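You operate a simulated robot arm through the tools that you are given. There is no shell and no other tool.

Carry out the task below with a simulated robot arm. There is one attempt and no reset: what you move stays moved.

## Task
Put things in order on the top of the green bench. At the end: the green module is on the brown dome carton; the blue bulb stands where the yellow label clip (marked "GATE") stood; the green label clip (marked "TOWER") stands on top of the teal dome; the yellow label clip stands on top of the purple beacon; whatever was shut is shut again. Leave all else as you found it, and nothing knocked over.

It is judged by the outcome, as a careful person would: the job done as asked, and still so three seconds after it is handed in. It fails if anything else is knocked over, pushed out of place, dropped, spilled or broken.

## Robot
A 6-joint arm with a two-finger gripper, fixed in place. Base frame: the origin is at the foot of the arm, x ahead of it, y to its left, z up; the work surface is at about z = 0. Units: m, degrees, N and s.
With the tool pointing down near the work surface it reaches from about 0.24 to 0.62 m from the base axis. Its first joint turns from -66.0 to 66.0 degrees. Payload 1.37 kg.
Tool frame: the origin (TCP) lies between the finger pads and is the grasp point; the fingertips stand 0.022 m ahead of it; z points along the fingers, y is the line along which they close. The gripper opens to 0.092 m; its body begins 0.065 m behind the TCP.
Orientation is told as [roll, pitch, yaw] about the base's x, y, z axes, in that order, counted from this pose: with the fingers straight down and closing along the base's y, the tool's x points along the base's -x, its y along +y and its z along -z.

## Interface
- The arm moves only by the tool step_arm. Its argument "commands" is a list of rows, each a list of 7 numbers: the turn, a rotation vector about the tool's x, y, z in degrees, then the shift along the tool's x, y, z in m, then the opening in per cent of the stroke, from 0 (shut) to 100 (fully open). In form: [[ax, ay, az, dx, dy, dz, gripper], ...]. A call has 1 to 20 rows; each row is the pose to reach, as a shift and turn from the pose commanded when the call began, along the tool's axes at that moment. Rows are played at 5 a second. More than 0.05 m and 8.6 degrees between two rows, or a gripper value outside its range, and nothing of the call is played. A pose out of reach is approached as far as the arm can. The call stops where the force on the tool passes 40 N (or 10 N more than at its start, if that is more) or the arm is blocked; 0.2 s more then pass. The fingers move at their own pace (about 0.0599 m/s each) and stop on an object; they squeeze with about 26 N. The grip force told is the motor's: it shows also when the fingers shut on nothing. Time passes only in rows, and 0.2 s behind the last, so rows that repeat a pose let the fingers close. The reply holds the time, the measured pose of the TCP, the force on the tool along the base axes, the opening and the grip force, in the units named above and with some noise, with the torque about the TCP (base axes, N m) and any sound that the robot's microphone picked up.
- Cameras (640 x 400 px; columns grow to the right, rows downward): "scene" is fixed at [0.0419, -0.4422, 0.5755]; the picture's right is [0.69, -0.72, 0.00], its down [-0.46, -0.44, -0.77] and it looks along [0.56, 0.53, -0.64] (base axes); focal length 256 px, centre (320, 200). "wrist" rides on the gripper at [0.071, 0.019, -0.102] in the tool frame; the picture's right is [-0.26, 0.97, 0.00], its down [-0.75, -0.20, -0.63] and it looks along [-0.60, -0.16, 0.78] (tool axes); focal length 280 px, centre (320, 200). There is no depth. A picture from a camera that has moved, and an enlarged one, comes with that camera's place and axes in the base frame and with its lens.
- camera(camera): a new picture of that camera. It takes no simulated time.
- enlarge(camera, box): a new picture of the part [left, top, right, bottom] of that camera's present view, enlarged. It takes no simulated time.
- job_done(): hands the job in; it is judged then, once.

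Places have to be worked out from the pictures, the camera data and where the tool is seen. Open the gripper and draw the arm clear of the work before you hand the job in, unless the task says otherwise.

The tools are called after "Emit:" as name(argument=value, ...) on one line, values as JSON. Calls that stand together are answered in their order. step_arm: Moves the arm, as the interface text tells. Its arguments: {"type":"object","properties":{"commands":{"type":"array","items":{"type":"array","items":{"type":"number"}}}},"required":["commands"]} The other tools are called the same way: camera (camera) takes a picture; enlarge (camera, box) takes an enlarged picture of a part of a camera's view; job_done () hands the job in.

At the start:

```text
clock: 0.0
eef_pos: [0.3792, -0.0068, 0.3971]
orientation: [0.0, 0.0, -0.1]
wrist_force: [0.2, 0.0, 0.3]
torque: [0.01, 0.03, -0.02]
finger_gap: 0.0919
finger_force: 0.0
```

scene: 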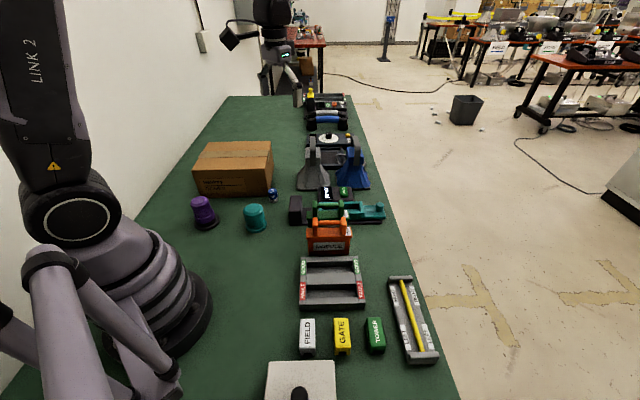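
wrist: 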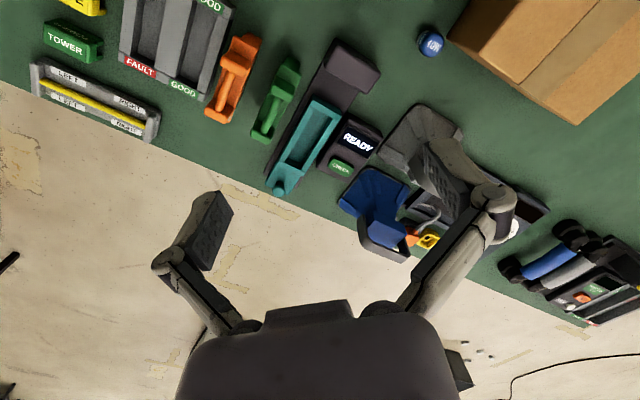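

I'll begin by examining the scene in close detail before moving anything.

Emit:
enlarge(camera="scene", box=[170, 80, 400, 240])

Emit:
enlarge(camera="scene", box=[250, 220, 450, 400])

Emit:
enlarge(camera="wrist", box=[320, 0, 640, 200])

Emit:
enlarge(camera="wrist", box=[0, 0, 320, 200])

```text
2.50 times, centred on (285, 160) of scene
camera zoom: at [0.0419, -0.4422, 0.5755], right [0.69, -0.72, 0.0], down [-0.46, -0.44, -0.77], along [0.56, 0.53, -0.64], focal length 640 px, centre (408, 300)
```

zoom: 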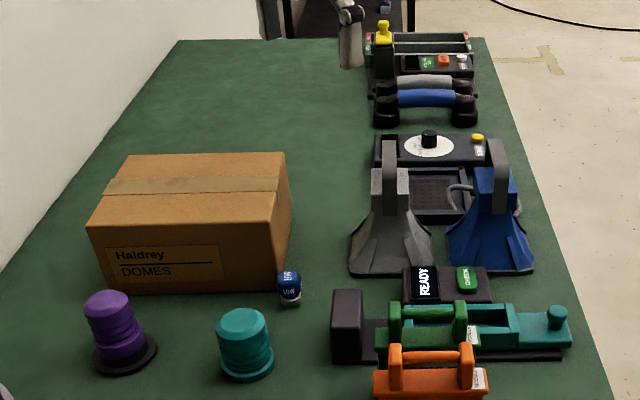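

```text
2.22 times, centred on (350, 310) of scene
camera zoom: at [0.0419, -0.4422, 0.5755], right [0.69, -0.72, 0.0], down [-0.46, -0.44, -0.77], along [0.56, 0.53, -0.64], focal length 569 px, centre (253, -44)
```

zoom: 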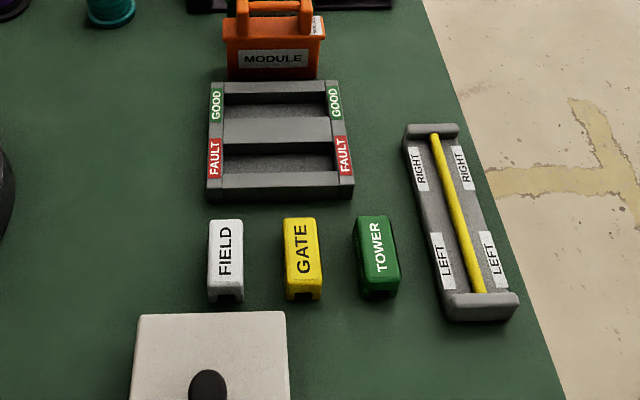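

```text
2.00 times, centred on (480, 100) of wrist
camera zoom: at [0.31, 0.013, 0.4996], right [0.26, 0.97, 0.0], down [0.75, -0.2, 0.63], along [0.6, -0.16, -0.78], focal length 561 px, centre (0, 400)
```

zoom: 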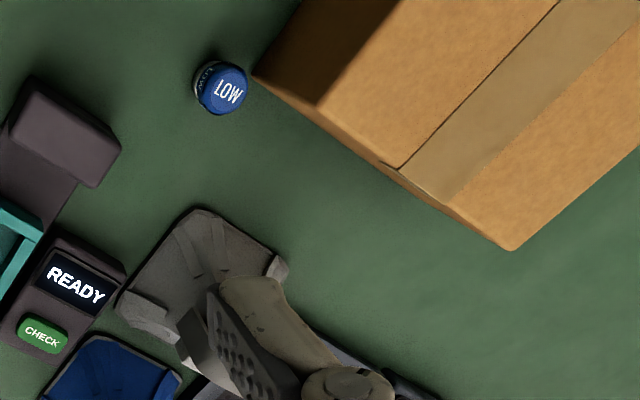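

```text
2.00 times, centred on (160, 100) of wrist
camera zoom: at [0.31, 0.013, 0.4996], right [0.26, 0.97, 0.0], down [0.75, -0.2, 0.63], along [0.6, -0.16, -0.78], focal length 561 px, centre (640, 400)
```

zoom: 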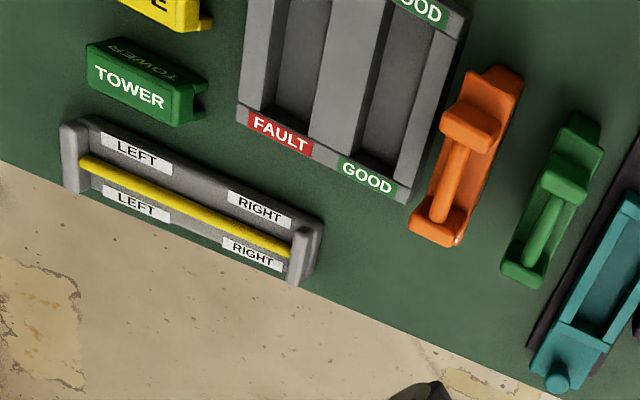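

The green module and orange module sit between the rack and the dark/teal device; the clips lie in a row near y≈-0.3, and the carton, beacon, dome and a small blue bulb are on the left. I'll turn the wrist to yaw 90 and lower a bit to look at the left side items up close.

Emit:
step_arm(commands=[[0, 0, -7.5, 0.008, 0, 0.008, 100], [0, 0, -15, 0.016, 0, 0.016, 100], [0, 0, -22.5, 0.024, 0, 0.024, 100], [0, 0, -30, 0.032, 0, 0.032, 100], [0, 0, -37.5, 0.04, 0, 0.04, 100], [0, 0, -45, 0.05, 0, 0.05, 100], [0, 0, -52.5, 0.06, 0, 0.06, 100], [0, 0, -60, 0.07, 0, 0.07, 100], [0, 0, -67.5, 0.08, 0, 0.08, 100], [0, 0, -75, 0.09, 0, 0.09, 100], [0, 0, -82.5, 0.1, 0, 0.1, 100], [0, 0, -90, 0.1, 0, 0.1, 100]])

Emit:
camera(camera="wrist")

Emit:
camera(camera="scene")

```text
clock: 2.6
eef_pos: [0.2801, -0.0057, 0.298]
orientation: [0.0, -0.1, 90.1]
wrist_force: [1.2, 0.6, 0.1]
torque: [-0.01, 0.01, 0.0]
finger_gap: 0.092
finger_force: 0.1
```

```text
taken
camera wrist: at [0.2614, -0.0771, 0.3998], right [-0.97, 0.26, 0.0], down [0.2, 0.75, 0.62], along [0.16, 0.6, -0.78], focal length 280 px, centre (320, 200)
```

wrist: 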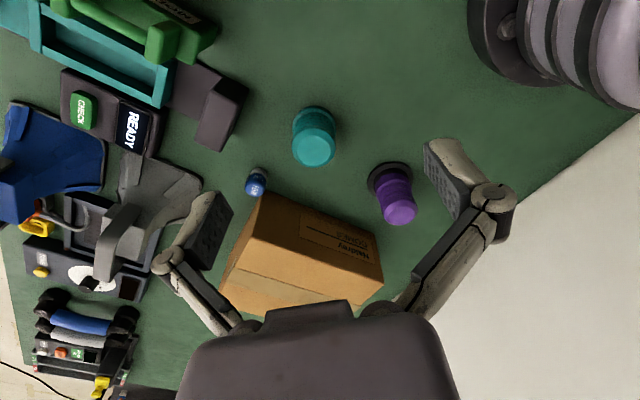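

```text
taken
```

scene: 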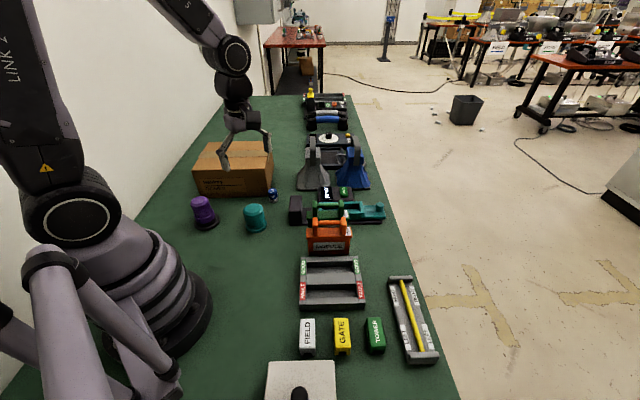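

The wrist camera now sees the dome, beacon, bulb and carton. I'll enlarge those regions to measure them.

Emit:
enlarge(camera="wrist", box=[220, 80, 460, 230])

Emit:
enlarge(camera="wrist", box=[0, 0, 280, 175])

Emit:
enlarge(camera="wrist", box=[200, 170, 440, 320])

Emit:
enlarge(camera="scene", box=[180, 130, 300, 240])

Emit:
enlarge(camera="scene", box=[280, 170, 400, 260])

```text
2.67 times, centred on (340, 155) of wrist
camera zoom: at [0.2614, -0.0771, 0.3998], right [-0.97, 0.26, 0.0], down [0.2, 0.75, 0.62], along [0.16, 0.6, -0.78], focal length 748 px, centre (267, 320)
```

zoom: 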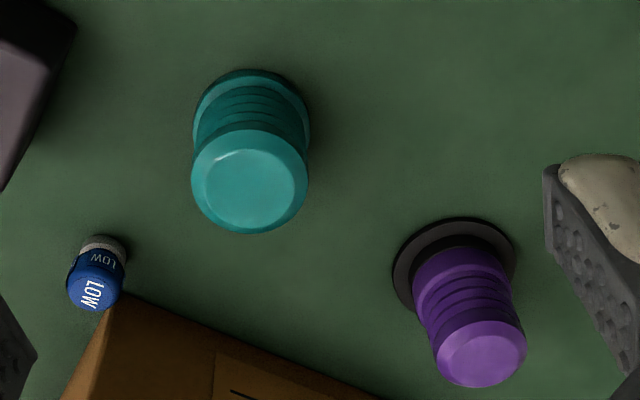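

```text
2.29 times, centred on (140, 88) of wrist
camera zoom: at [0.2614, -0.0771, 0.3998], right [-0.97, 0.26, 0.0], down [0.2, 0.75, 0.62], along [0.16, 0.6, -0.78], focal length 641 px, centre (731, 457)
```

zoom: 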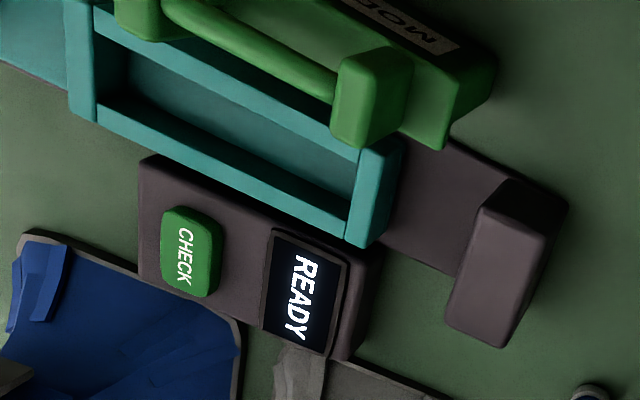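

```text
2.67 times, centred on (320, 245) of wrist
camera zoom: at [0.2614, -0.0771, 0.3998], right [-0.97, 0.26, 0.0], down [0.2, 0.75, 0.62], along [0.16, 0.6, -0.78], focal length 748 px, centre (320, 80)
```

zoom: 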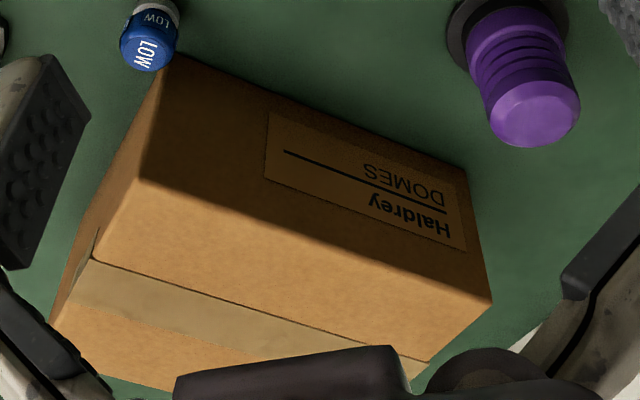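

```text
3.64 times, centred on (240, 185) of scene
camera zoom: at [0.0419, -0.4422, 0.5755], right [0.69, -0.72, 0.0], down [-0.46, -0.44, -0.77], along [0.56, 0.53, -0.64], focal length 932 px, centre (611, 254)
```

zoom: 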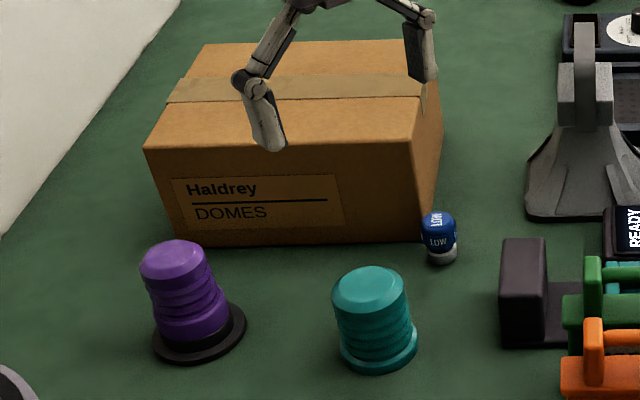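

```text
4.44 times, centred on (340, 215) of scene
camera zoom: at [0.0419, -0.4422, 0.5755], right [0.69, -0.72, 0.0], down [-0.46, -0.44, -0.77], along [0.56, 0.53, -0.64], focal length 1139 px, centre (231, 133)
```

zoom: 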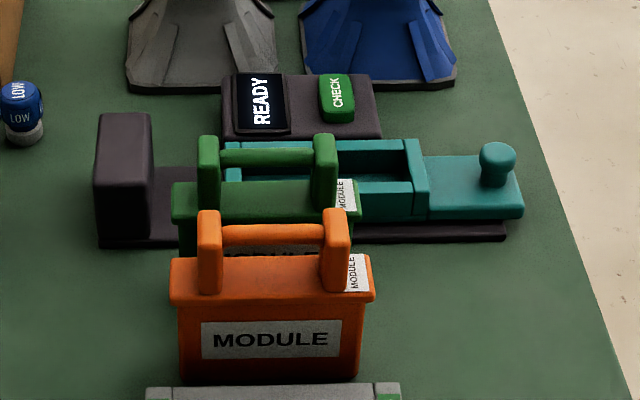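

The blue bulb ("LOW") stands near (0.428, 0.147), the teal dome near (0.314, 0.090) with its top at about 0.07, and the purple beacon near (0.217, 0.214) with its top at about 0.09. Next I'll move over to get a close view of the clip area.

Emit:
step_arm(commands=[[0, 0, 7.5, 0.0108, 0.0056, 0.0028, 100], [0, 0, 15, 0.0216, 0.0111, 0.0056, 100], [0, 0, 22.5, 0.0323, 0.0167, 0.0083, 100], [0, 0, 30, 0.0431, 0.0222, 0.0111, 100], [0, 0, 37.5, 0.0539, 0.0278, 0.0139, 100], [0, 0, 45, 0.0647, 0.0333, 0.0167, 100], [0, 0, 52.5, 0.0754, 0.0389, 0.0194, 100], [0, 0, 60, 0.0862, 0.0444, 0.0222, 100], [0, 0, 67.5, 0.097, 0.05, 0.025, 100], [0, 0, 75, 0.1078, 0.0556, 0.0278, 100], [0, 0, 82.5, 0.1186, 0.0611, 0.0306, 100], [0, 0, 90, 0.1293, 0.0667, 0.0333, 100], [0, 0, 97.5, 0.1401, 0.0722, 0.0361, 100], [0, 0, 105, 0.1509, 0.0778, 0.0389, 100], [0, 0, 112.5, 0.1617, 0.0833, 0.0417, 100], [0, 0, 120, 0.1724, 0.0889, 0.0444, 100], [0, 0, 127.5, 0.1832, 0.0944, 0.0472, 100], [0, 0, 135, 0.194, 0.1, 0.05, 100]])

Emit:
camera(camera="wrist")

Emit:
enlarge(camera="wrist", box=[160, 60, 480, 260])

```text
clock: 6.4
eef_pos: [0.1818, -0.1997, 0.2474]
orientation: [0.0, 0.0, -45.2]
wrist_force: [-0.1, 0.4, 0.0]
torque: [0.01, 0.01, 0.01]
finger_gap: 0.0919
finger_force: 0.0
```

```text
taken
camera wrist: at [0.1449, -0.1367, 0.3495], right [0.87, 0.5, 0.0], down [0.39, -0.68, 0.62], along [0.31, -0.54, -0.78], focal length 280 px, centre (320, 200)
```

wrist: 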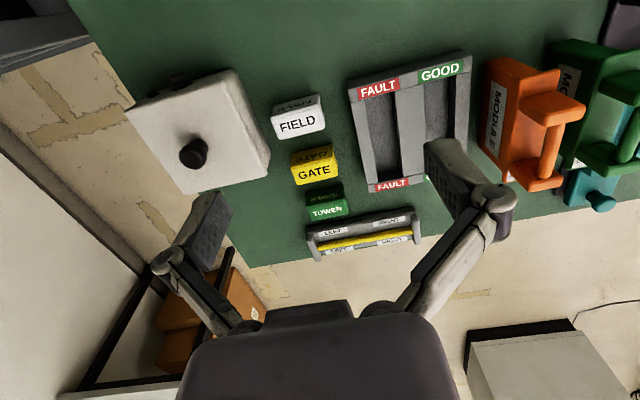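

```text
2.00 times, centred on (320, 160) of wrist
camera zoom: at [0.1449, -0.1367, 0.3495], right [0.87, 0.5, 0.0], down [0.39, -0.68, 0.62], along [0.31, -0.54, -0.78], focal length 561 px, centre (320, 280)
```

zoom: 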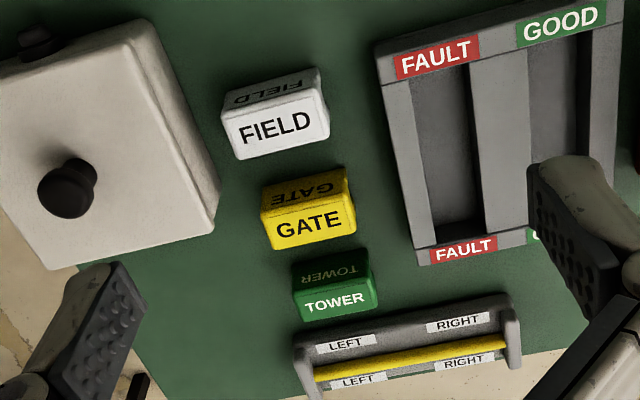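

TOWER centre ≈ (0.291, -0.367), GATE centre ≈ (0.240, -0.317), both with their long axis at 45° and about 0.06 × 0.031 × 0.032 m. I'll enlarge the fingers to judge their thickness before descending between neighbours.

Emit:
enlarge(camera="wrist", box=[140, 170, 300, 270])

Emit:
enlarge(camera="wrist", box=[380, 120, 540, 220])

Emit:
enlarge(camera="scene", box=[200, 200, 440, 400])

```text
4.00 times, centred on (220, 220) of wrist
camera zoom: at [0.1449, -0.1367, 0.3495], right [0.87, 0.5, 0.0], down [0.39, -0.68, 0.62], along [0.31, -0.54, -0.78], focal length 1122 px, centre (720, 120)
```

zoom: 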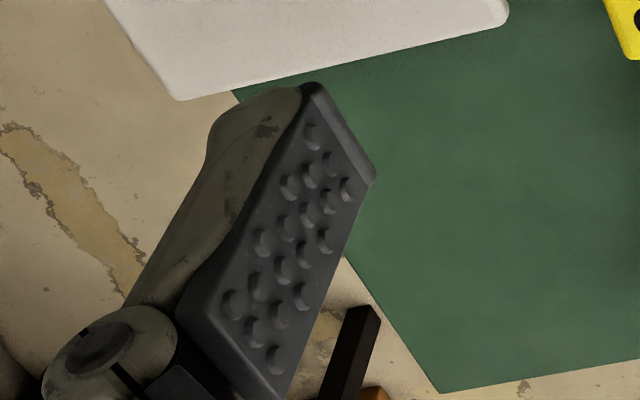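

```text
4.00 times, centred on (460, 170) of wrist
camera zoom: at [0.1449, -0.1367, 0.3495], right [0.87, 0.5, 0.0], down [0.39, -0.68, 0.62], along [0.31, -0.54, -0.78], focal length 1122 px, centre (-240, 320)
```

zoom: 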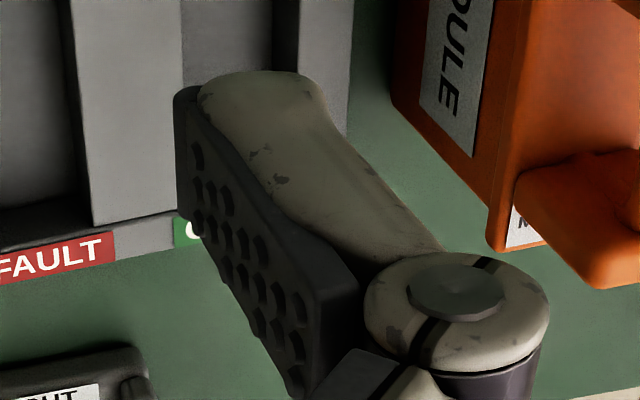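

```text
2.00 times, centred on (320, 300) of scene
camera zoom: at [0.0419, -0.4422, 0.5755], right [0.69, -0.72, 0.0], down [-0.46, -0.44, -0.77], along [0.56, 0.53, -0.64], focal length 512 px, centre (320, 0)
```

zoom: 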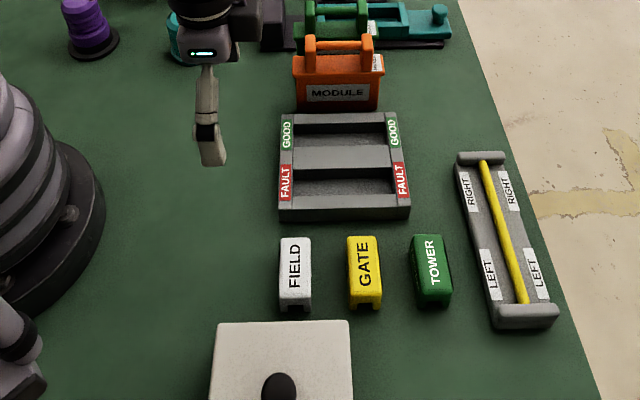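

The fingers are about 12–15 mm thick, so I'll use a partial opening (~0.051 m) to fit between the neighbours. I'm now rotating to yaw 45 and moving above the TOWER clip at z≈0.15.

Emit:
step_arm(commands=[[0, 0, -7.5, -0.0163, -0.0034, 0.0081, 100], [0, 0, -15, -0.0326, -0.0068, 0.0162, 90], [0, 0, -22.5, -0.0488, -0.0102, 0.0244, 80], [0, 0, -30, -0.0651, -0.0136, 0.0325, 70], [0, 0, -37.5, -0.0814, -0.017, 0.0406, 60], [0, 0, -45, -0.0977, -0.0204, 0.0487, 56], [0, 0, -52.5, -0.1139, -0.0238, 0.0568, 56], [0, 0, -60, -0.1302, -0.0272, 0.0649, 56], [0, 0, -67.5, -0.1465, -0.0306, 0.0731, 56], [0, 0, -75, -0.1628, -0.034, 0.0812, 56], [0, 0, -82.5, -0.179, -0.0374, 0.0893, 56], [0, 0, -90, -0.1953, -0.0408, 0.0974, 56], [0, 0, -90.2, -0.1953, -0.0408, 0.0974, 56]])

Emit:
camera(camera="wrist")

Emit:
camera(camera="scene")

```text
clock: 9.2
eef_pos: [0.2901, -0.3687, 0.1506]
orientation: [0.0, 0.0, 45.2]
wrist_force: [-0.1, 0.4, -0.3]
torque: [0.0, 0.01, -0.02]
finger_gap: 0.0514
finger_force: 0.1
```

```text
taken
camera wrist: at [0.2264, -0.4043, 0.2521], right [-0.5, 0.86, 0.0], down [0.68, 0.39, 0.62], along [0.54, 0.31, -0.78], focal length 280 px, centre (320, 200)
```

wrist: 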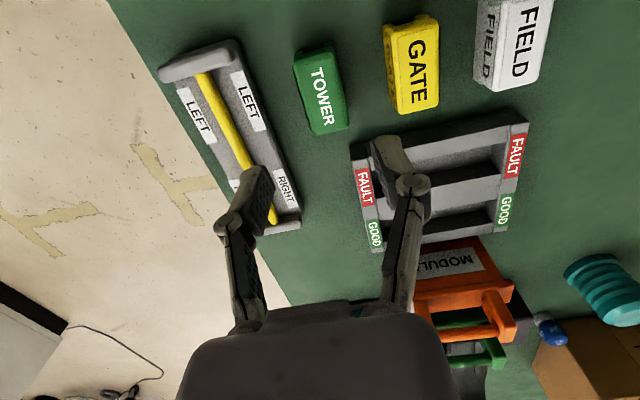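

```text
taken
```

scene: 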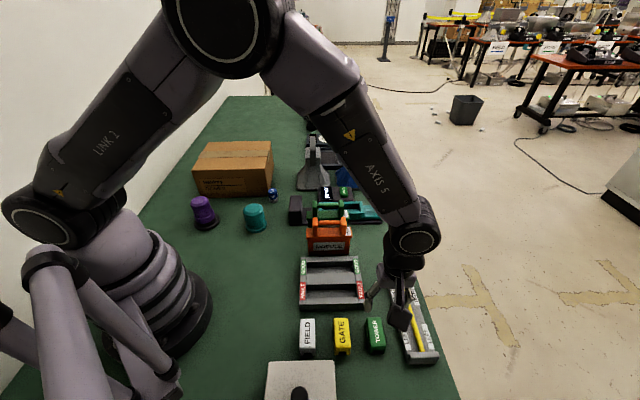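

Yaw 45 is reached over the TOWER clip. I'll enlarge the wrist view to refine where the clip and its neighbours sit relative to the fingers.

Emit:
enlarge(camera="wrist", box=[200, 0, 520, 200])

```text
2.00 times, centred on (360, 100) of wrist
camera zoom: at [0.2264, -0.4043, 0.2521], right [-0.5, 0.86, 0.0], down [0.68, 0.39, 0.62], along [0.54, 0.31, -0.78], focal length 561 px, centre (240, 400)
```

zoom: 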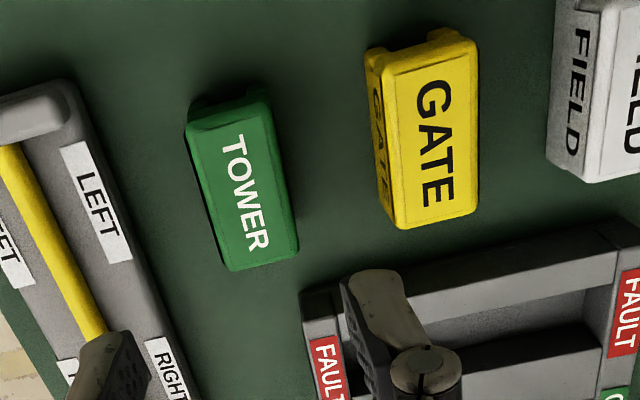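

The clip centre is within 3 mm of the TCP, and the rail edge lies about 49 mm off, leaving room for the outer finger. I'm descending to z≈0.03 (tips about 8 mm above the bench).

Emit:
step_arm(commands=[[0, 0, 0, 0, 0.0015, 0.03, 56], [0, 0, 0, 0, 0.0015, 0.055, 56], [0, 0, 0, 0, 0.0015, 0.075, 56], [0, 0, 0, 0, 0.0015, 0.09, 56], [0, 0, 0, 0, 0.0015, 0.1, 56], [0, 0, 0, 0, 0.0015, 0.11, 56], [0, 0, 0, 0, 0.0015, 0.12, 56]])

Emit:
camera(camera="wrist")

Emit:
enlarge(camera="scene", box=[300, 270, 460, 400])

```text
clock: 10.8
eef_pos: [0.2891, -0.3659, 0.0293]
orientation: [0.0, 0.0, 45.2]
wrist_force: [-0.3, -1.1, -0.1]
torque: [-0.03, 0.02, -0.02]
finger_gap: 0.0516
finger_force: 0.0
```

```text
taken
camera wrist: at [0.2258, -0.403, 0.1316], right [-0.5, 0.87, 0.0], down [0.68, 0.39, 0.63], along [0.54, 0.31, -0.78], focal length 280 px, centre (320, 200)
```

wrist: 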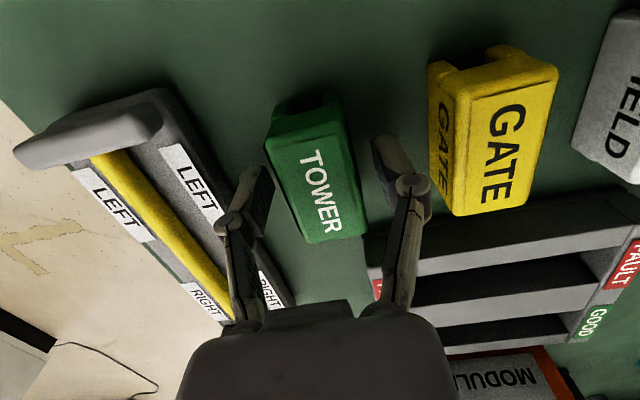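

```text
3.08 times, centred on (380, 335) of scene
camera zoom: at [0.0419, -0.4422, 0.5755], right [0.69, -0.72, 0.0], down [-0.46, -0.44, -0.77], along [0.56, 0.53, -0.64], focal length 788 px, centre (135, -215)
```

zoom: 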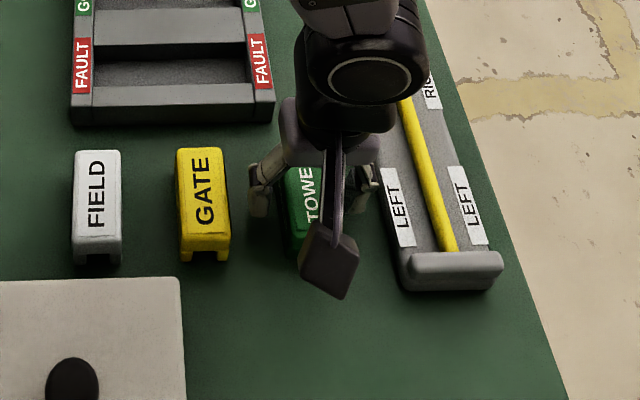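

The fingers straddle the TOWER clip with space on both sides and no contact force. I'm closing the gripper now.

Emit:
step_arm(commands=[[0, 0, 0, 0, 0, 0, 40], [0, 0, 0, 0, 0, 0, 20], [0, 0, 0, 0, 0, 0, 10], [0, 0, 0, 0, 0, 0, 10], [0, 0, 0, 0, 0, 0, 10]])

```text
clock: 12.0
eef_pos: [0.2899, -0.3654, 0.0296]
orientation: [0.0, 0.0, 45.2]
wrist_force: [0.5, -0.9, 1.3]
torque: [0.0, 0.04, 0.02]
finger_gap: 0.0308
finger_force: 25.8
```

The clip is held (gap 0.031 m, 26 N). I'm lifting straight up to z≈0.19.

Emit:
step_arm(commands=[[0, 0, 0, 0, 0, -0.01, 10], [0, 0, 0, 0, 0, -0.03, 10], [0, 0, 0, 0, 0, -0.05, 10], [0, 0, 0, 0, 0, -0.08, 10], [0, 0, 0, 0, 0, -0.11, 10], [0, 0, 0, 0, 0, -0.14, 10], [0, 0, 0, 0, 0, -0.16, 10]])

Emit:
camera(camera="wrist")

Emit:
camera(camera="scene")

```text
clock: 13.6
eef_pos: [0.2893, -0.3651, 0.1896]
orientation: [0.1, 0.0, 45.2]
wrist_force: [-0.8, 0.4, -0.2]
torque: [0.03, 0.01, 0.0]
finger_gap: 0.031
finger_force: 25.9
```

```text
taken
camera wrist: at [0.2258, -0.403, 0.2916], right [-0.5, 0.87, 0.0], down [0.68, 0.39, 0.62], along [0.54, 0.31, -0.78], focal length 280 px, centre (320, 200)
```

wrist: 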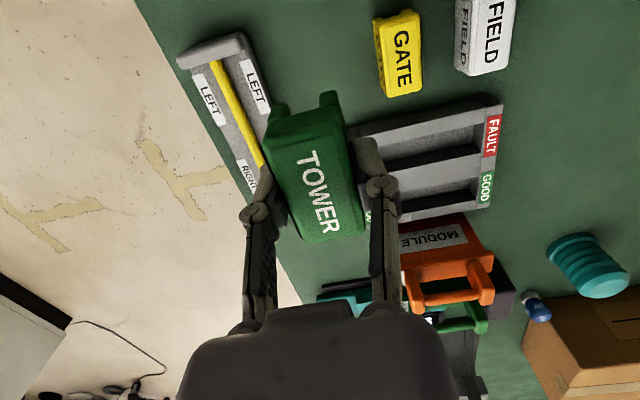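

```text
taken
```

scene: 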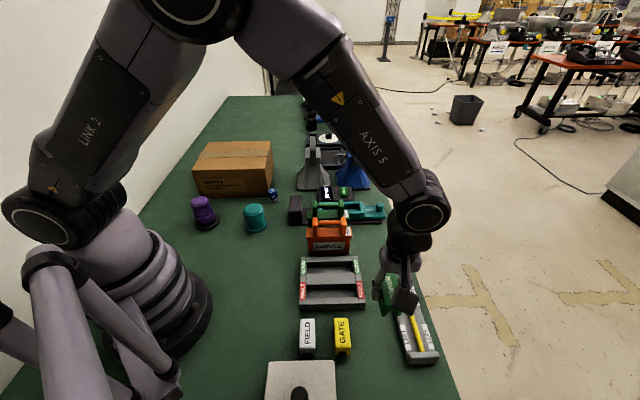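

The clip is held centred between the pads, and everything else is undisturbed. I'm moving across at z≈0.19 to above the teal dome (≈(0.3145, 0.0905)).

Emit:
step_arm(commands=[[0, 0, 0, -0.0085, 0.0076, 0, 10], [0, 0, 0, -0.0256, 0.0228, 0, 10], [0, 0, 0, -0.0426, 0.038, 0, 10], [0, 0, 0, -0.0617, 0.0551, 0, 10], [0, 0, 0, -0.0808, 0.0721, 0, 10], [0, 0, 0, -0.1, 0.0892, 0, 10], [0, 0, 0, -0.119, 0.1062, 0, 10], [0, 0, 0, -0.138, 0.1232, 0, 10], [0, 0, 0, -0.157, 0.1402, 0, 10], [0, 0, 0, -0.176, 0.157, 0, 10], [0, 0, 0, -0.195, 0.174, 0, 10], [0, 0, 0, -0.214, 0.191, 0, 10], [0, 0, 0, -0.233, 0.208, 0, 10], [0, 0, 0, -0.252, 0.225, 0, 10], [0, 0, 0, -0.27, 0.241, 0, 10], [0, 0, 0, -0.288, 0.257, 0, 10], [0, 0, 0, -0.306, 0.273, 0, 10], [0, 0, 0, -0.322, 0.287, 0, 10], [0, 0, 0, -0.334, 0.298, 0, 10], [0, 0, 0, -0.3408, 0.3037, 0, 10]])

Emit:
camera(camera="wrist")

Emit:
camera(camera="scene")

```text
clock: 17.8
eef_pos: [0.3126, 0.0896, 0.1896]
orientation: [0.0, 0.0, 45.1]
wrist_force: [0.1, -0.1, -0.1]
torque: [0.0, 0.0, -0.02]
finger_gap: 0.0312
finger_force: 26.7
```

```text
taken
camera wrist: at [0.2504, 0.053, 0.2917], right [-0.5, 0.87, 0.0], down [0.68, 0.39, 0.63], along [0.54, 0.31, -0.78], focal length 280 px, centre (320, 200)
```

wrist: 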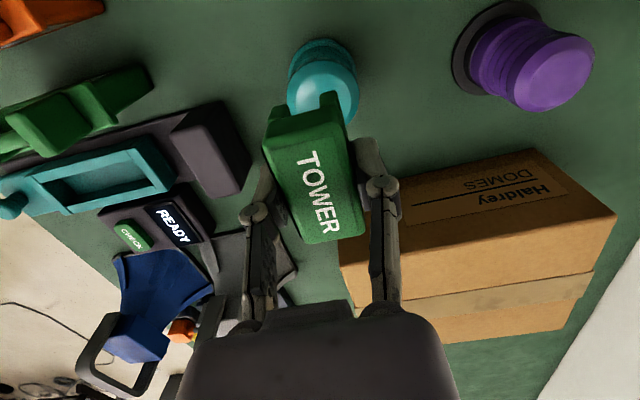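

```text
taken
```

scene: 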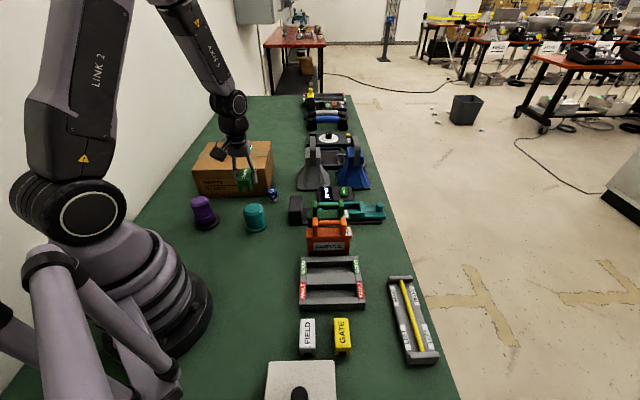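

The clip is above the dome. I'll enlarge both views to check alignment before lowering.

Emit:
enlarge(camera="wrist", box=[240, 20, 400, 120])

Emit:
enlarge(camera="scene", box=[180, 140, 300, 240])

Emit:
enlarge(camera="wrist", box=[420, 0, 620, 125])

```text
4.00 times, centred on (320, 70) of wrist
camera zoom: at [0.2504, 0.053, 0.2917], right [-0.5, 0.87, 0.0], down [0.68, 0.39, 0.63], along [0.54, 0.31, -0.78], focal length 1122 px, centre (320, 720)
```

zoom: 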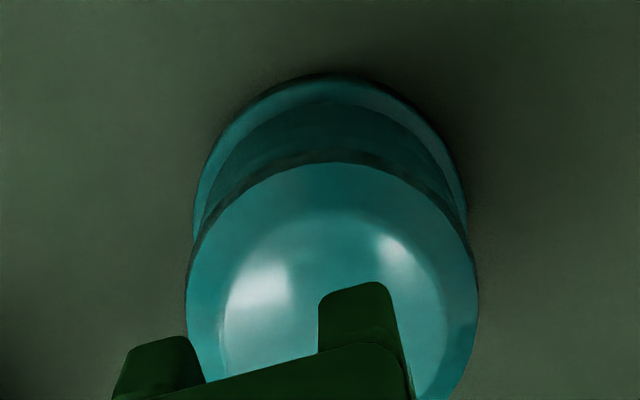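

```text
4.00 times, centred on (240, 190) of scene
camera zoom: at [0.0419, -0.4422, 0.5755], right [0.69, -0.72, 0.0], down [-0.46, -0.44, -0.77], along [0.56, 0.53, -0.64], focal length 1025 px, centre (640, 240)
```

zoom: 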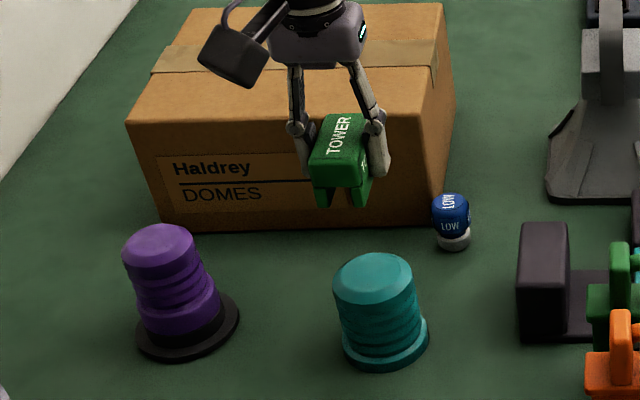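

```text
3.20 times, centred on (520, 62) of wrist
camera zoom: at [0.2504, 0.053, 0.2917], right [-0.5, 0.87, 0.0], down [0.68, 0.39, 0.63], along [0.54, 0.31, -0.78], focal length 897 px, centre (-320, 640)
```

zoom: 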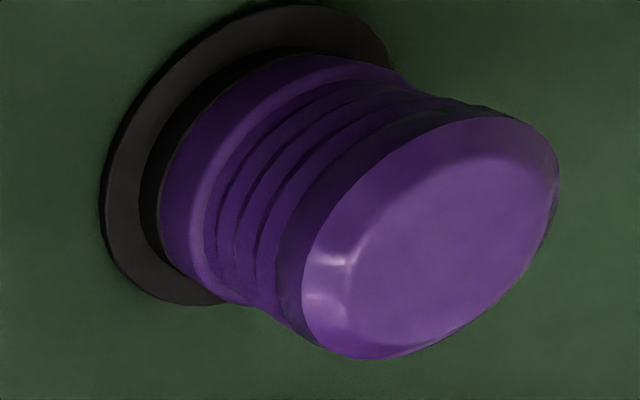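

The dome top (≈56 mm across, flat part ≈ 45 mm) is centred within about 2 mm of the TCP. I'm lowering to z≈0.113, just above the expected contact.

Emit:
step_arm(commands=[[0, 0, 0, -0.001, 0.0005, 0.015, 10], [0, 0, 0, -0.001, 0.0005, 0.035, 10], [0, 0, 0, -0.001, 0.0005, 0.052, 10], [0, 0, 0, -0.001, 0.0005, 0.065, 10], [0, 0, 0, -0.001, 0.0005, 0.072, 10], [0, 0, 0, -0.001, 0.0005, 0.077, 10]])

Emit:
enlarge(camera="scene", box=[180, 140, 300, 240])

Emit:
camera(camera="wrist")

```text
clock: 19.2
eef_pos: [0.3146, 0.0904, 0.1127]
orientation: [0.1, 0.0, 45.2]
wrist_force: [0.2, -0.4, -0.5]
torque: [0.0, -0.03, 0.01]
finger_gap: 0.031
finger_force: 26.0
```

```text
4.00 times, centred on (240, 190) of scene
camera zoom: at [0.0419, -0.4422, 0.5755], right [0.69, -0.72, 0.0], down [-0.46, -0.44, -0.77], along [0.56, 0.53, -0.64], focal length 1025 px, centre (640, 240)
```

zoom: 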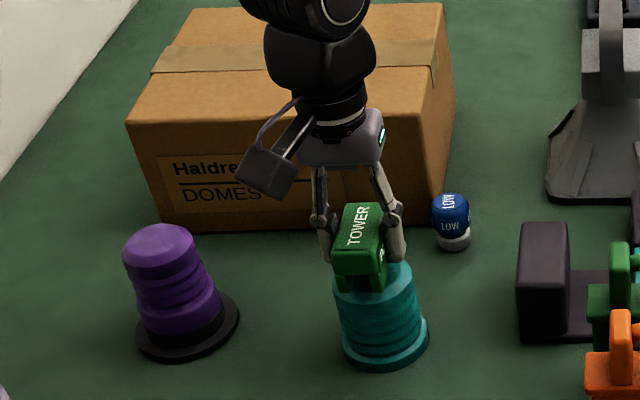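

```text
taken
camera wrist: at [0.2506, 0.0543, 0.2144], right [-0.5, 0.87, 0.0], down [0.68, 0.39, 0.62], along [0.54, 0.31, -0.78], focal length 280 px, centre (320, 200)
```

wrist: 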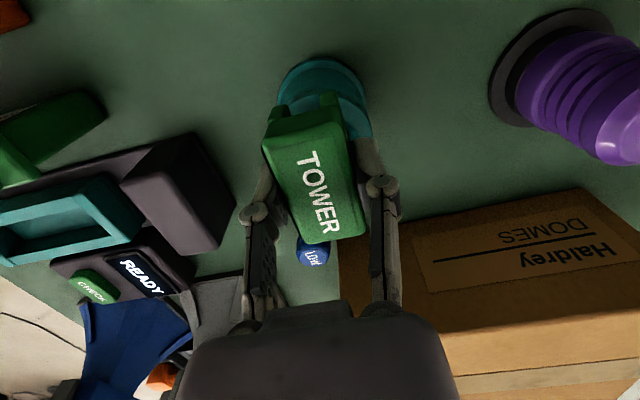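

The projection confirms the clip is centred over the dome, about 1 cm above it. I'm lowering in small steps while watching the force.

Emit:
step_arm(commands=[[0, 0, 0, 0, 0, 0.003, 10], [0, 0, 0, 0, 0, 0.005, 10], [0, 0, 0, 0, 0, 0.007, 10]])

```text
clock: 20.0
eef_pos: [0.3132, 0.0916, 0.1067]
orientation: [0.0, 0.0, 45.2]
wrist_force: [0.2, -0.2, -0.8]
torque: [0.02, 0.01, -0.01]
finger_gap: 0.0309
finger_force: 25.7
```

No contact yet (clip bottom ≈ 0.077). I'm continuing down in 1–2 mm steps.

Emit:
step_arm(commands=[[0, 0, 0, 0, 0, 0.001, 10], [0, 0, 0, 0, 0, 0.002, 10], [0, 0, 0, 0, 0, 0.003, 10]])

Emit:
enlarge(camera="scene", box=[220, 170, 300, 220])

```text
clock: 20.8
eef_pos: [0.3143, 0.091, 0.1035]
orientation: [0.0, 0.0, 45.2]
wrist_force: [-3.2, -0.9, 15.9]
torque: [0.03, 0.03, 0.01]
finger_gap: 0.0312
finger_force: 26.4
```

```text
8.00 times, centred on (260, 195) of scene
camera zoom: at [0.0419, -0.4422, 0.5755], right [0.69, -0.72, 0.0], down [-0.46, -0.44, -0.77], along [0.56, 0.53, -0.64], focal length 2050 px, centre (800, 240)
```

zoom: 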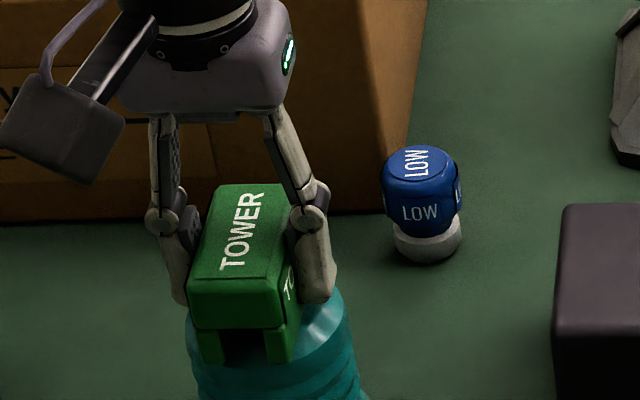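

Contact: 16 N with the clip resting on the dome top (≈0.074), centred to within ~3 mm. I'm easing off 1 mm, opening to about 0.048 m, and then rising.

Emit:
step_arm(commands=[[0, 0, 0, 0, 0, -0.0007, 10], [0, 0, 0, 0, 0, -0.0007, 34], [0, 0, 0, 0, 0, -0.0007, 40], [0, 0, 0, 0, 0, -0.0007, 48], [0, 0, 0, 0, 0, -0.0007, 52], [0, 0, 0, 0, 0, -0.0007, 52]])

Emit:
enlarge(camera="scene", box=[220, 170, 300, 220])

Emit:
camera(camera="wrist")

```text
clock: 22.2
eef_pos: [0.3141, 0.0912, 0.1036]
orientation: [0.0, 0.0, 45.2]
wrist_force: [-0.4, 0.1, 0.8]
torque: [0.02, -0.03, 0.0]
finger_gap: 0.0477
finger_force: 0.1
```

```text
8.00 times, centred on (260, 195) of scene
camera zoom: at [0.0419, -0.4422, 0.5755], right [0.69, -0.72, 0.0], down [-0.46, -0.44, -0.77], along [0.56, 0.53, -0.64], focal length 2050 px, centre (800, 240)
```

zoom: 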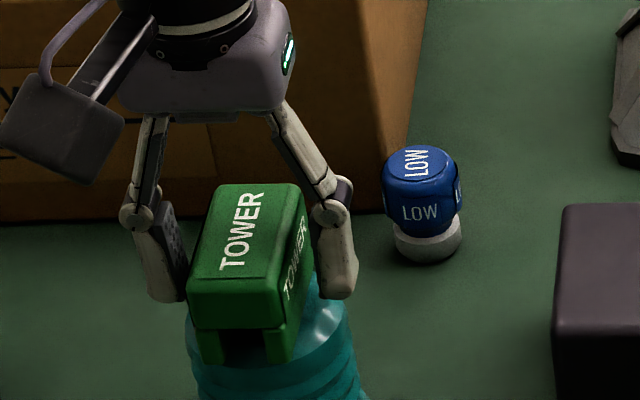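

```text
taken
camera wrist: at [0.2504, 0.0539, 0.2057], right [-0.5, 0.87, 0.0], down [0.68, 0.39, 0.62], along [0.54, 0.31, -0.78], focal length 280 px, centre (320, 200)
```

wrist: 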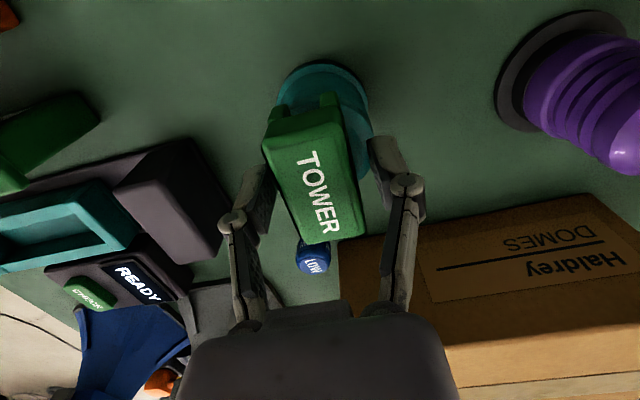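

The clip stands free on the dome. I'm rising vertically, then travelling back to above the GATE clip at z≈0.2.

Emit:
step_arm(commands=[[0, 0, 0, 0, 0, -0.015, 52], [0, 0, 0, 0, 0, -0.04, 52], [0, 0, 0, 0, 0, -0.07, 52], [0, 0, 0, 0, 0, -0.1, 56], [0, 0, 0, 0.0214, -0.0146, -0.1, 56], [0, 0, 0, 0.0428, -0.0293, -0.1, 56], [0, 0, 0, 0.0641, -0.0439, -0.1, 56], [0, 0, 0, 0.0855, -0.0585, -0.1, 56], [0, 0, 0, 0.1069, -0.0732, -0.1, 56], [0, 0, 0, 0.1283, -0.0878, -0.1, 56], [0, 0, 0, 0.1497, -0.1024, -0.1, 56], [0, 0, 0, 0.171, -0.1171, -0.1, 56], [0, 0, 0, 0.1924, -0.1317, -0.1, 56], [0, 0, 0, 0.2138, -0.1463, -0.1, 56], [0, 0, 0, 0.2352, -0.161, -0.1, 56], [0, 0, 0, 0.2566, -0.1756, -0.1, 56], [0, 0, 0, 0.278, -0.1902, -0.1, 56], [0, 0, 0, 0.2993, -0.2049, -0.1, 56], [0, 0, 0, 0.3207, -0.2195, -0.1, 56], [0, 0, 0, 0.3421, -0.2341, -0.1, 56]])

Emit:
camera(camera="scene")

Emit:
camera(camera="wrist")

Emit:
enlarge(camera="scene", box=[180, 140, 300, 240])

```text
clock: 26.4
eef_pos: [0.2389, -0.3165, 0.2039]
orientation: [0.1, 0.0, 45.2]
wrist_force: [0.0, -0.2, 0.1]
torque: [0.05, 0.01, 0.0]
finger_gap: 0.0514
finger_force: 0.0
```

```text
taken
```

scene: 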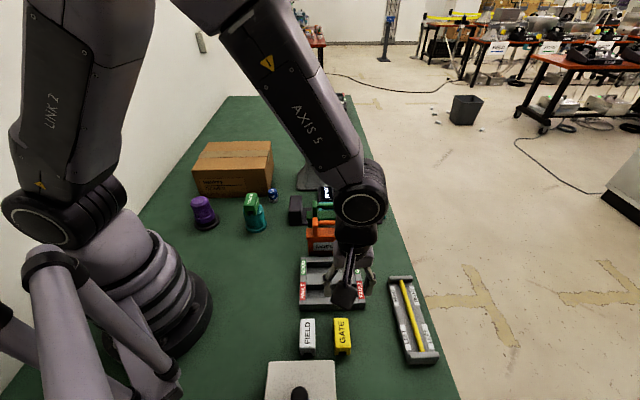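

```text
taken
camera wrist: at [0.1757, -0.354, 0.3069], right [-0.5, 0.87, 0.0], down [0.68, 0.39, 0.62], along [0.54, 0.31, -0.78], focal length 280 px, centre (320, 200)
```

wrist: 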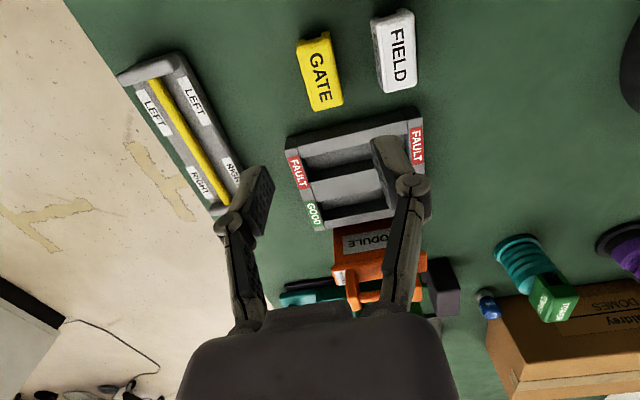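

```text
4.00 times, centred on (240, 190) of scene
camera zoom: at [0.0419, -0.4422, 0.5755], right [0.69, -0.72, 0.0], down [-0.46, -0.44, -0.77], along [0.56, 0.53, -0.64], focal length 1025 px, centre (640, 240)
```

zoom: 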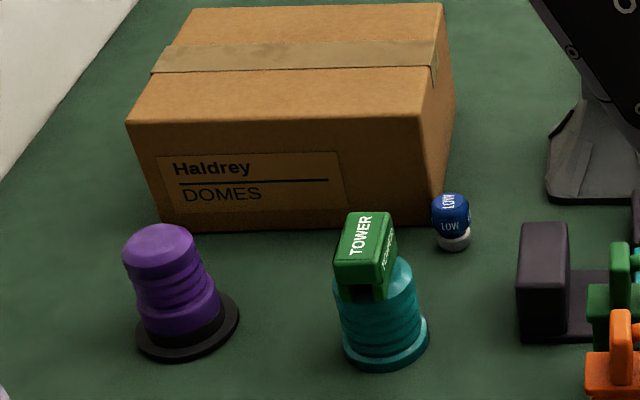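

The green clip is standing well on the teal dome. I'll enlarge the wrist view over GATE to refine its position, since it's also the bulb's target spot.

Emit:
enlarge(camera="wrist", box=[240, 0, 440, 125])

```text
3.20 times, centred on (340, 62) of wrist
camera zoom: at [0.1757, -0.354, 0.3069], right [-0.5, 0.87, 0.0], down [0.68, 0.39, 0.62], along [0.54, 0.31, -0.78], focal length 897 px, centre (256, 640)
```

zoom: 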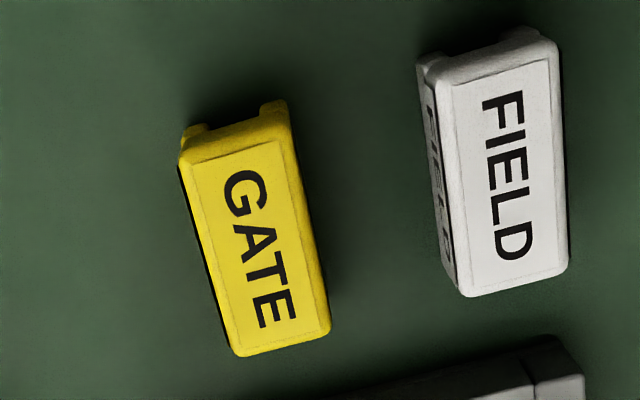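

GATE's centre measures (0.2385, -0.3165), exactly under the TCP. I'm descending to z≈0.03.

Emit:
step_arm(commands=[[0, 0, 0, 0, 0, 0.03, 56], [0, 0, 0, 0, 0, 0.06, 56], [0, 0, 0, 0, 0, 0.09, 56], [0, 0, 0, 0, 0, 0.115, 56], [0, 0, 0, 0, 0, 0.135, 56], [0, 0, 0, 0, 0, 0.15, 56], [0, 0, 0, 0, 0, 0.162, 56], [0, 0, 0, 0, 0, 0.1743, 56]])

Emit:
camera(camera="wrist")

```text
clock: 28.2
eef_pos: [0.2396, -0.316, 0.0294]
orientation: [-0.1, 0.0, 45.2]
wrist_force: [-0.4, 0.8, -0.2]
torque: [0.0, -0.02, 0.03]
finger_gap: 0.0514
finger_force: 0.1
```

```text
taken
camera wrist: at [0.1754, -0.3537, 0.1313], right [-0.5, 0.87, 0.0], down [0.68, 0.39, 0.62], along [0.54, 0.31, -0.78], focal length 280 px, centre (320, 200)
```

wrist: 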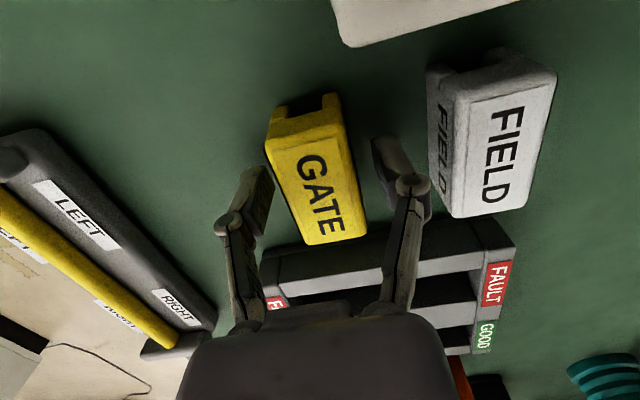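

The fingers straddle GATE with clearance to FIELD. I'm closing and then lifting to z≈0.19.

Emit:
step_arm(commands=[[0, 0, 0, 0, 0, 0, 40], [0, 0, 0, 0, 0, 0, 20], [0, 0, 0, 0, 0, 0, 10], [0, 0, 0, 0, 0, 0, 10], [0, 0, 0, 0, 0, 0, 10]])

Emit:
step_arm(commands=[[0, 0, 0, 0, 0, -0.01, 10], [0, 0, 0, 0, 0, -0.03, 10], [0, 0, 0, 0, 0, -0.06, 10], [0, 0, 0, 0, 0, -0.09, 10], [0, 0, 0, 0, 0, -0.12, 10], [0, 0, 0, 0, 0, -0.15, 10], [0, 0, 0, 0, 0, -0.18, 10]])

Emit:
camera(camera="wrist")

```text
clock: 29.4
eef_pos: [0.2381, -0.3162, 0.0293]
orientation: [0.1, 0.0, 45.2]
wrist_force: [0.8, -0.4, -0.1]
torque: [0.01, -0.02, 0.02]
finger_gap: 0.031
finger_force: 26.7
```

```text
clock: 31.0
eef_pos: [0.2389, -0.3163, 0.2113]
orientation: [-0.1, 0.0, 45.2]
wrist_force: [-0.4, -0.5, -0.4]
torque: [0.01, 0.01, 0.0]
finger_gap: 0.031
finger_force: 26.0
```

```text
taken
camera wrist: at [0.1755, -0.3531, 0.3124], right [-0.5, 0.87, 0.0], down [0.68, 0.39, 0.62], along [0.54, 0.31, -0.78], focal length 280 px, centre (320, 200)
```

wrist: 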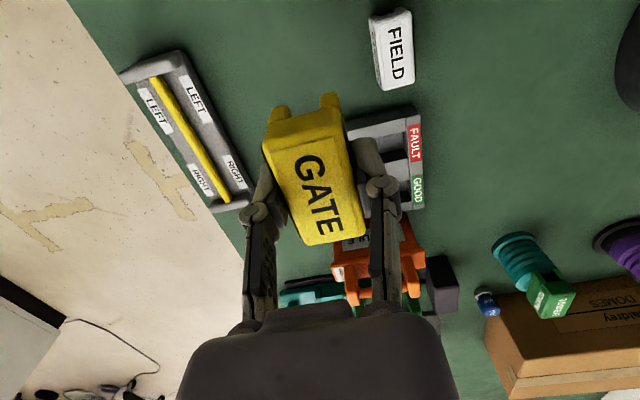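

GATE is held well. I'm carrying it at z≈0.21 via a waypoint (to keep enough radius) to above the purple beacon at about (0.2167, 0.2155).

Emit:
step_arm(commands=[[0, 0, 0, -0.0225, 0.0151, 0, 10], [0, 0, 0, -0.045, 0.0303, 0, 10], [0, 0, 0, -0.0675, 0.0454, 0, 10], [0, 0, 0, -0.09, 0.0606, 0, 10], [0, 0, 0, -0.1125, 0.0757, 0, 10], [0, 0, 0, -0.1349, 0.0908, 0, 10], [0, 0, 0, -0.1574, 0.106, 0, 10], [0, 0, 0, -0.1799, 0.1211, 0, 10], [0, 0, 0, -0.2024, 0.1363, 0, 10], [0, 0, 0, -0.2249, 0.1514, 0, 10], [0, 0, 0, -0.2386, 0.1753, 0, 10], [0, 0, 0, -0.2523, 0.1992, 0, 10], [0, 0, 0, -0.266, 0.2231, 0, 10], [0, 0, 0, -0.2797, 0.247, 0, 10], [0, 0, 0, -0.2933, 0.271, 0, 10], [0, 0, 0, -0.307, 0.2949, 0, 10], [0, 0, 0, -0.3207, 0.3188, 0, 10], [0, 0, 0, -0.3344, 0.3427, 0, 10], [0, 0, 0, -0.3481, 0.3666, 0, 10], [0, 0, 0, -0.3618, 0.3905, 0, 10]])

Emit:
camera(camera="wrist")

Emit:
camera(camera="scene")

```text
clock: 35.2
eef_pos: [0.2174, 0.2157, 0.2089]
orientation: [-0.1, 0.0, 45.2]
wrist_force: [0.6, -0.2, -0.4]
torque: [0.01, 0.02, -0.02]
finger_gap: 0.0304
finger_force: 26.2
```

```text
taken
camera wrist: at [0.1532, 0.1791, 0.311], right [-0.5, 0.87, 0.0], down [0.68, 0.39, 0.62], along [0.54, 0.31, -0.78], focal length 280 px, centre (320, 200)
```

wrist: 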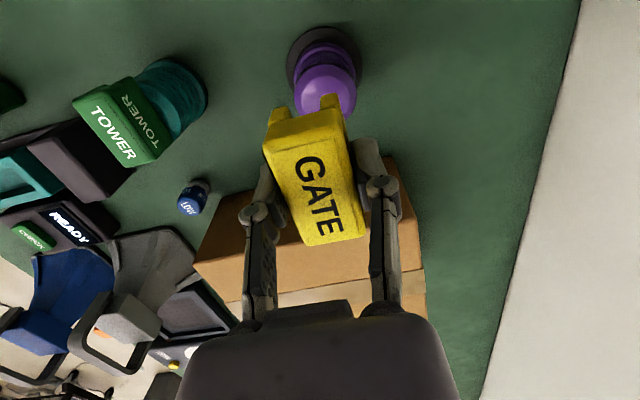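

```text
taken
```

scene: 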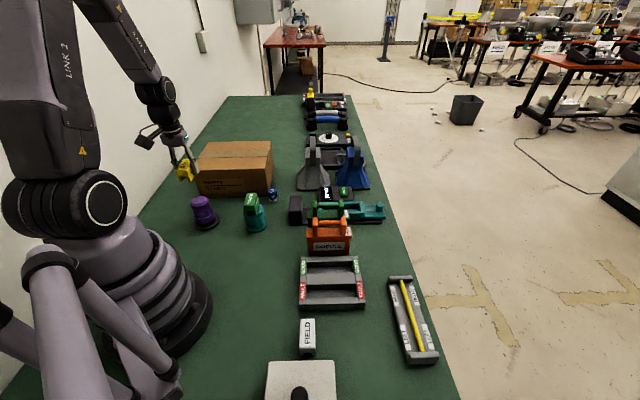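

GATE is above the purple beacon. I'll enlarge the wrist view for alignment.

Emit:
enlarge(camera="wrist", box=[240, 10, 400, 110])

Emit:
enlarge(camera="scene", box=[140, 130, 260, 240])

```text
4.00 times, centred on (320, 60) of wrist
camera zoom: at [0.1532, 0.1791, 0.311], right [-0.5, 0.87, 0.0], down [0.68, 0.39, 0.62], along [0.54, 0.31, -0.78], focal length 1122 px, centre (320, 760)
```

zoom: 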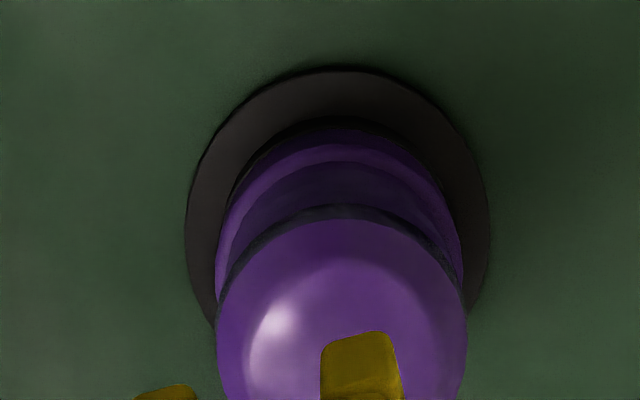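

```text
3.64 times, centred on (200, 185) of scene
camera zoom: at [0.0419, -0.4422, 0.5755], right [0.69, -0.72, 0.0], down [-0.46, -0.44, -0.77], along [0.56, 0.53, -0.64], focal length 932 px, centre (756, 254)
```

zoom: 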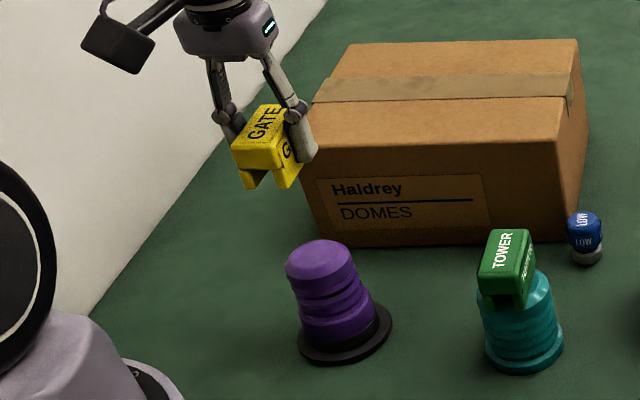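

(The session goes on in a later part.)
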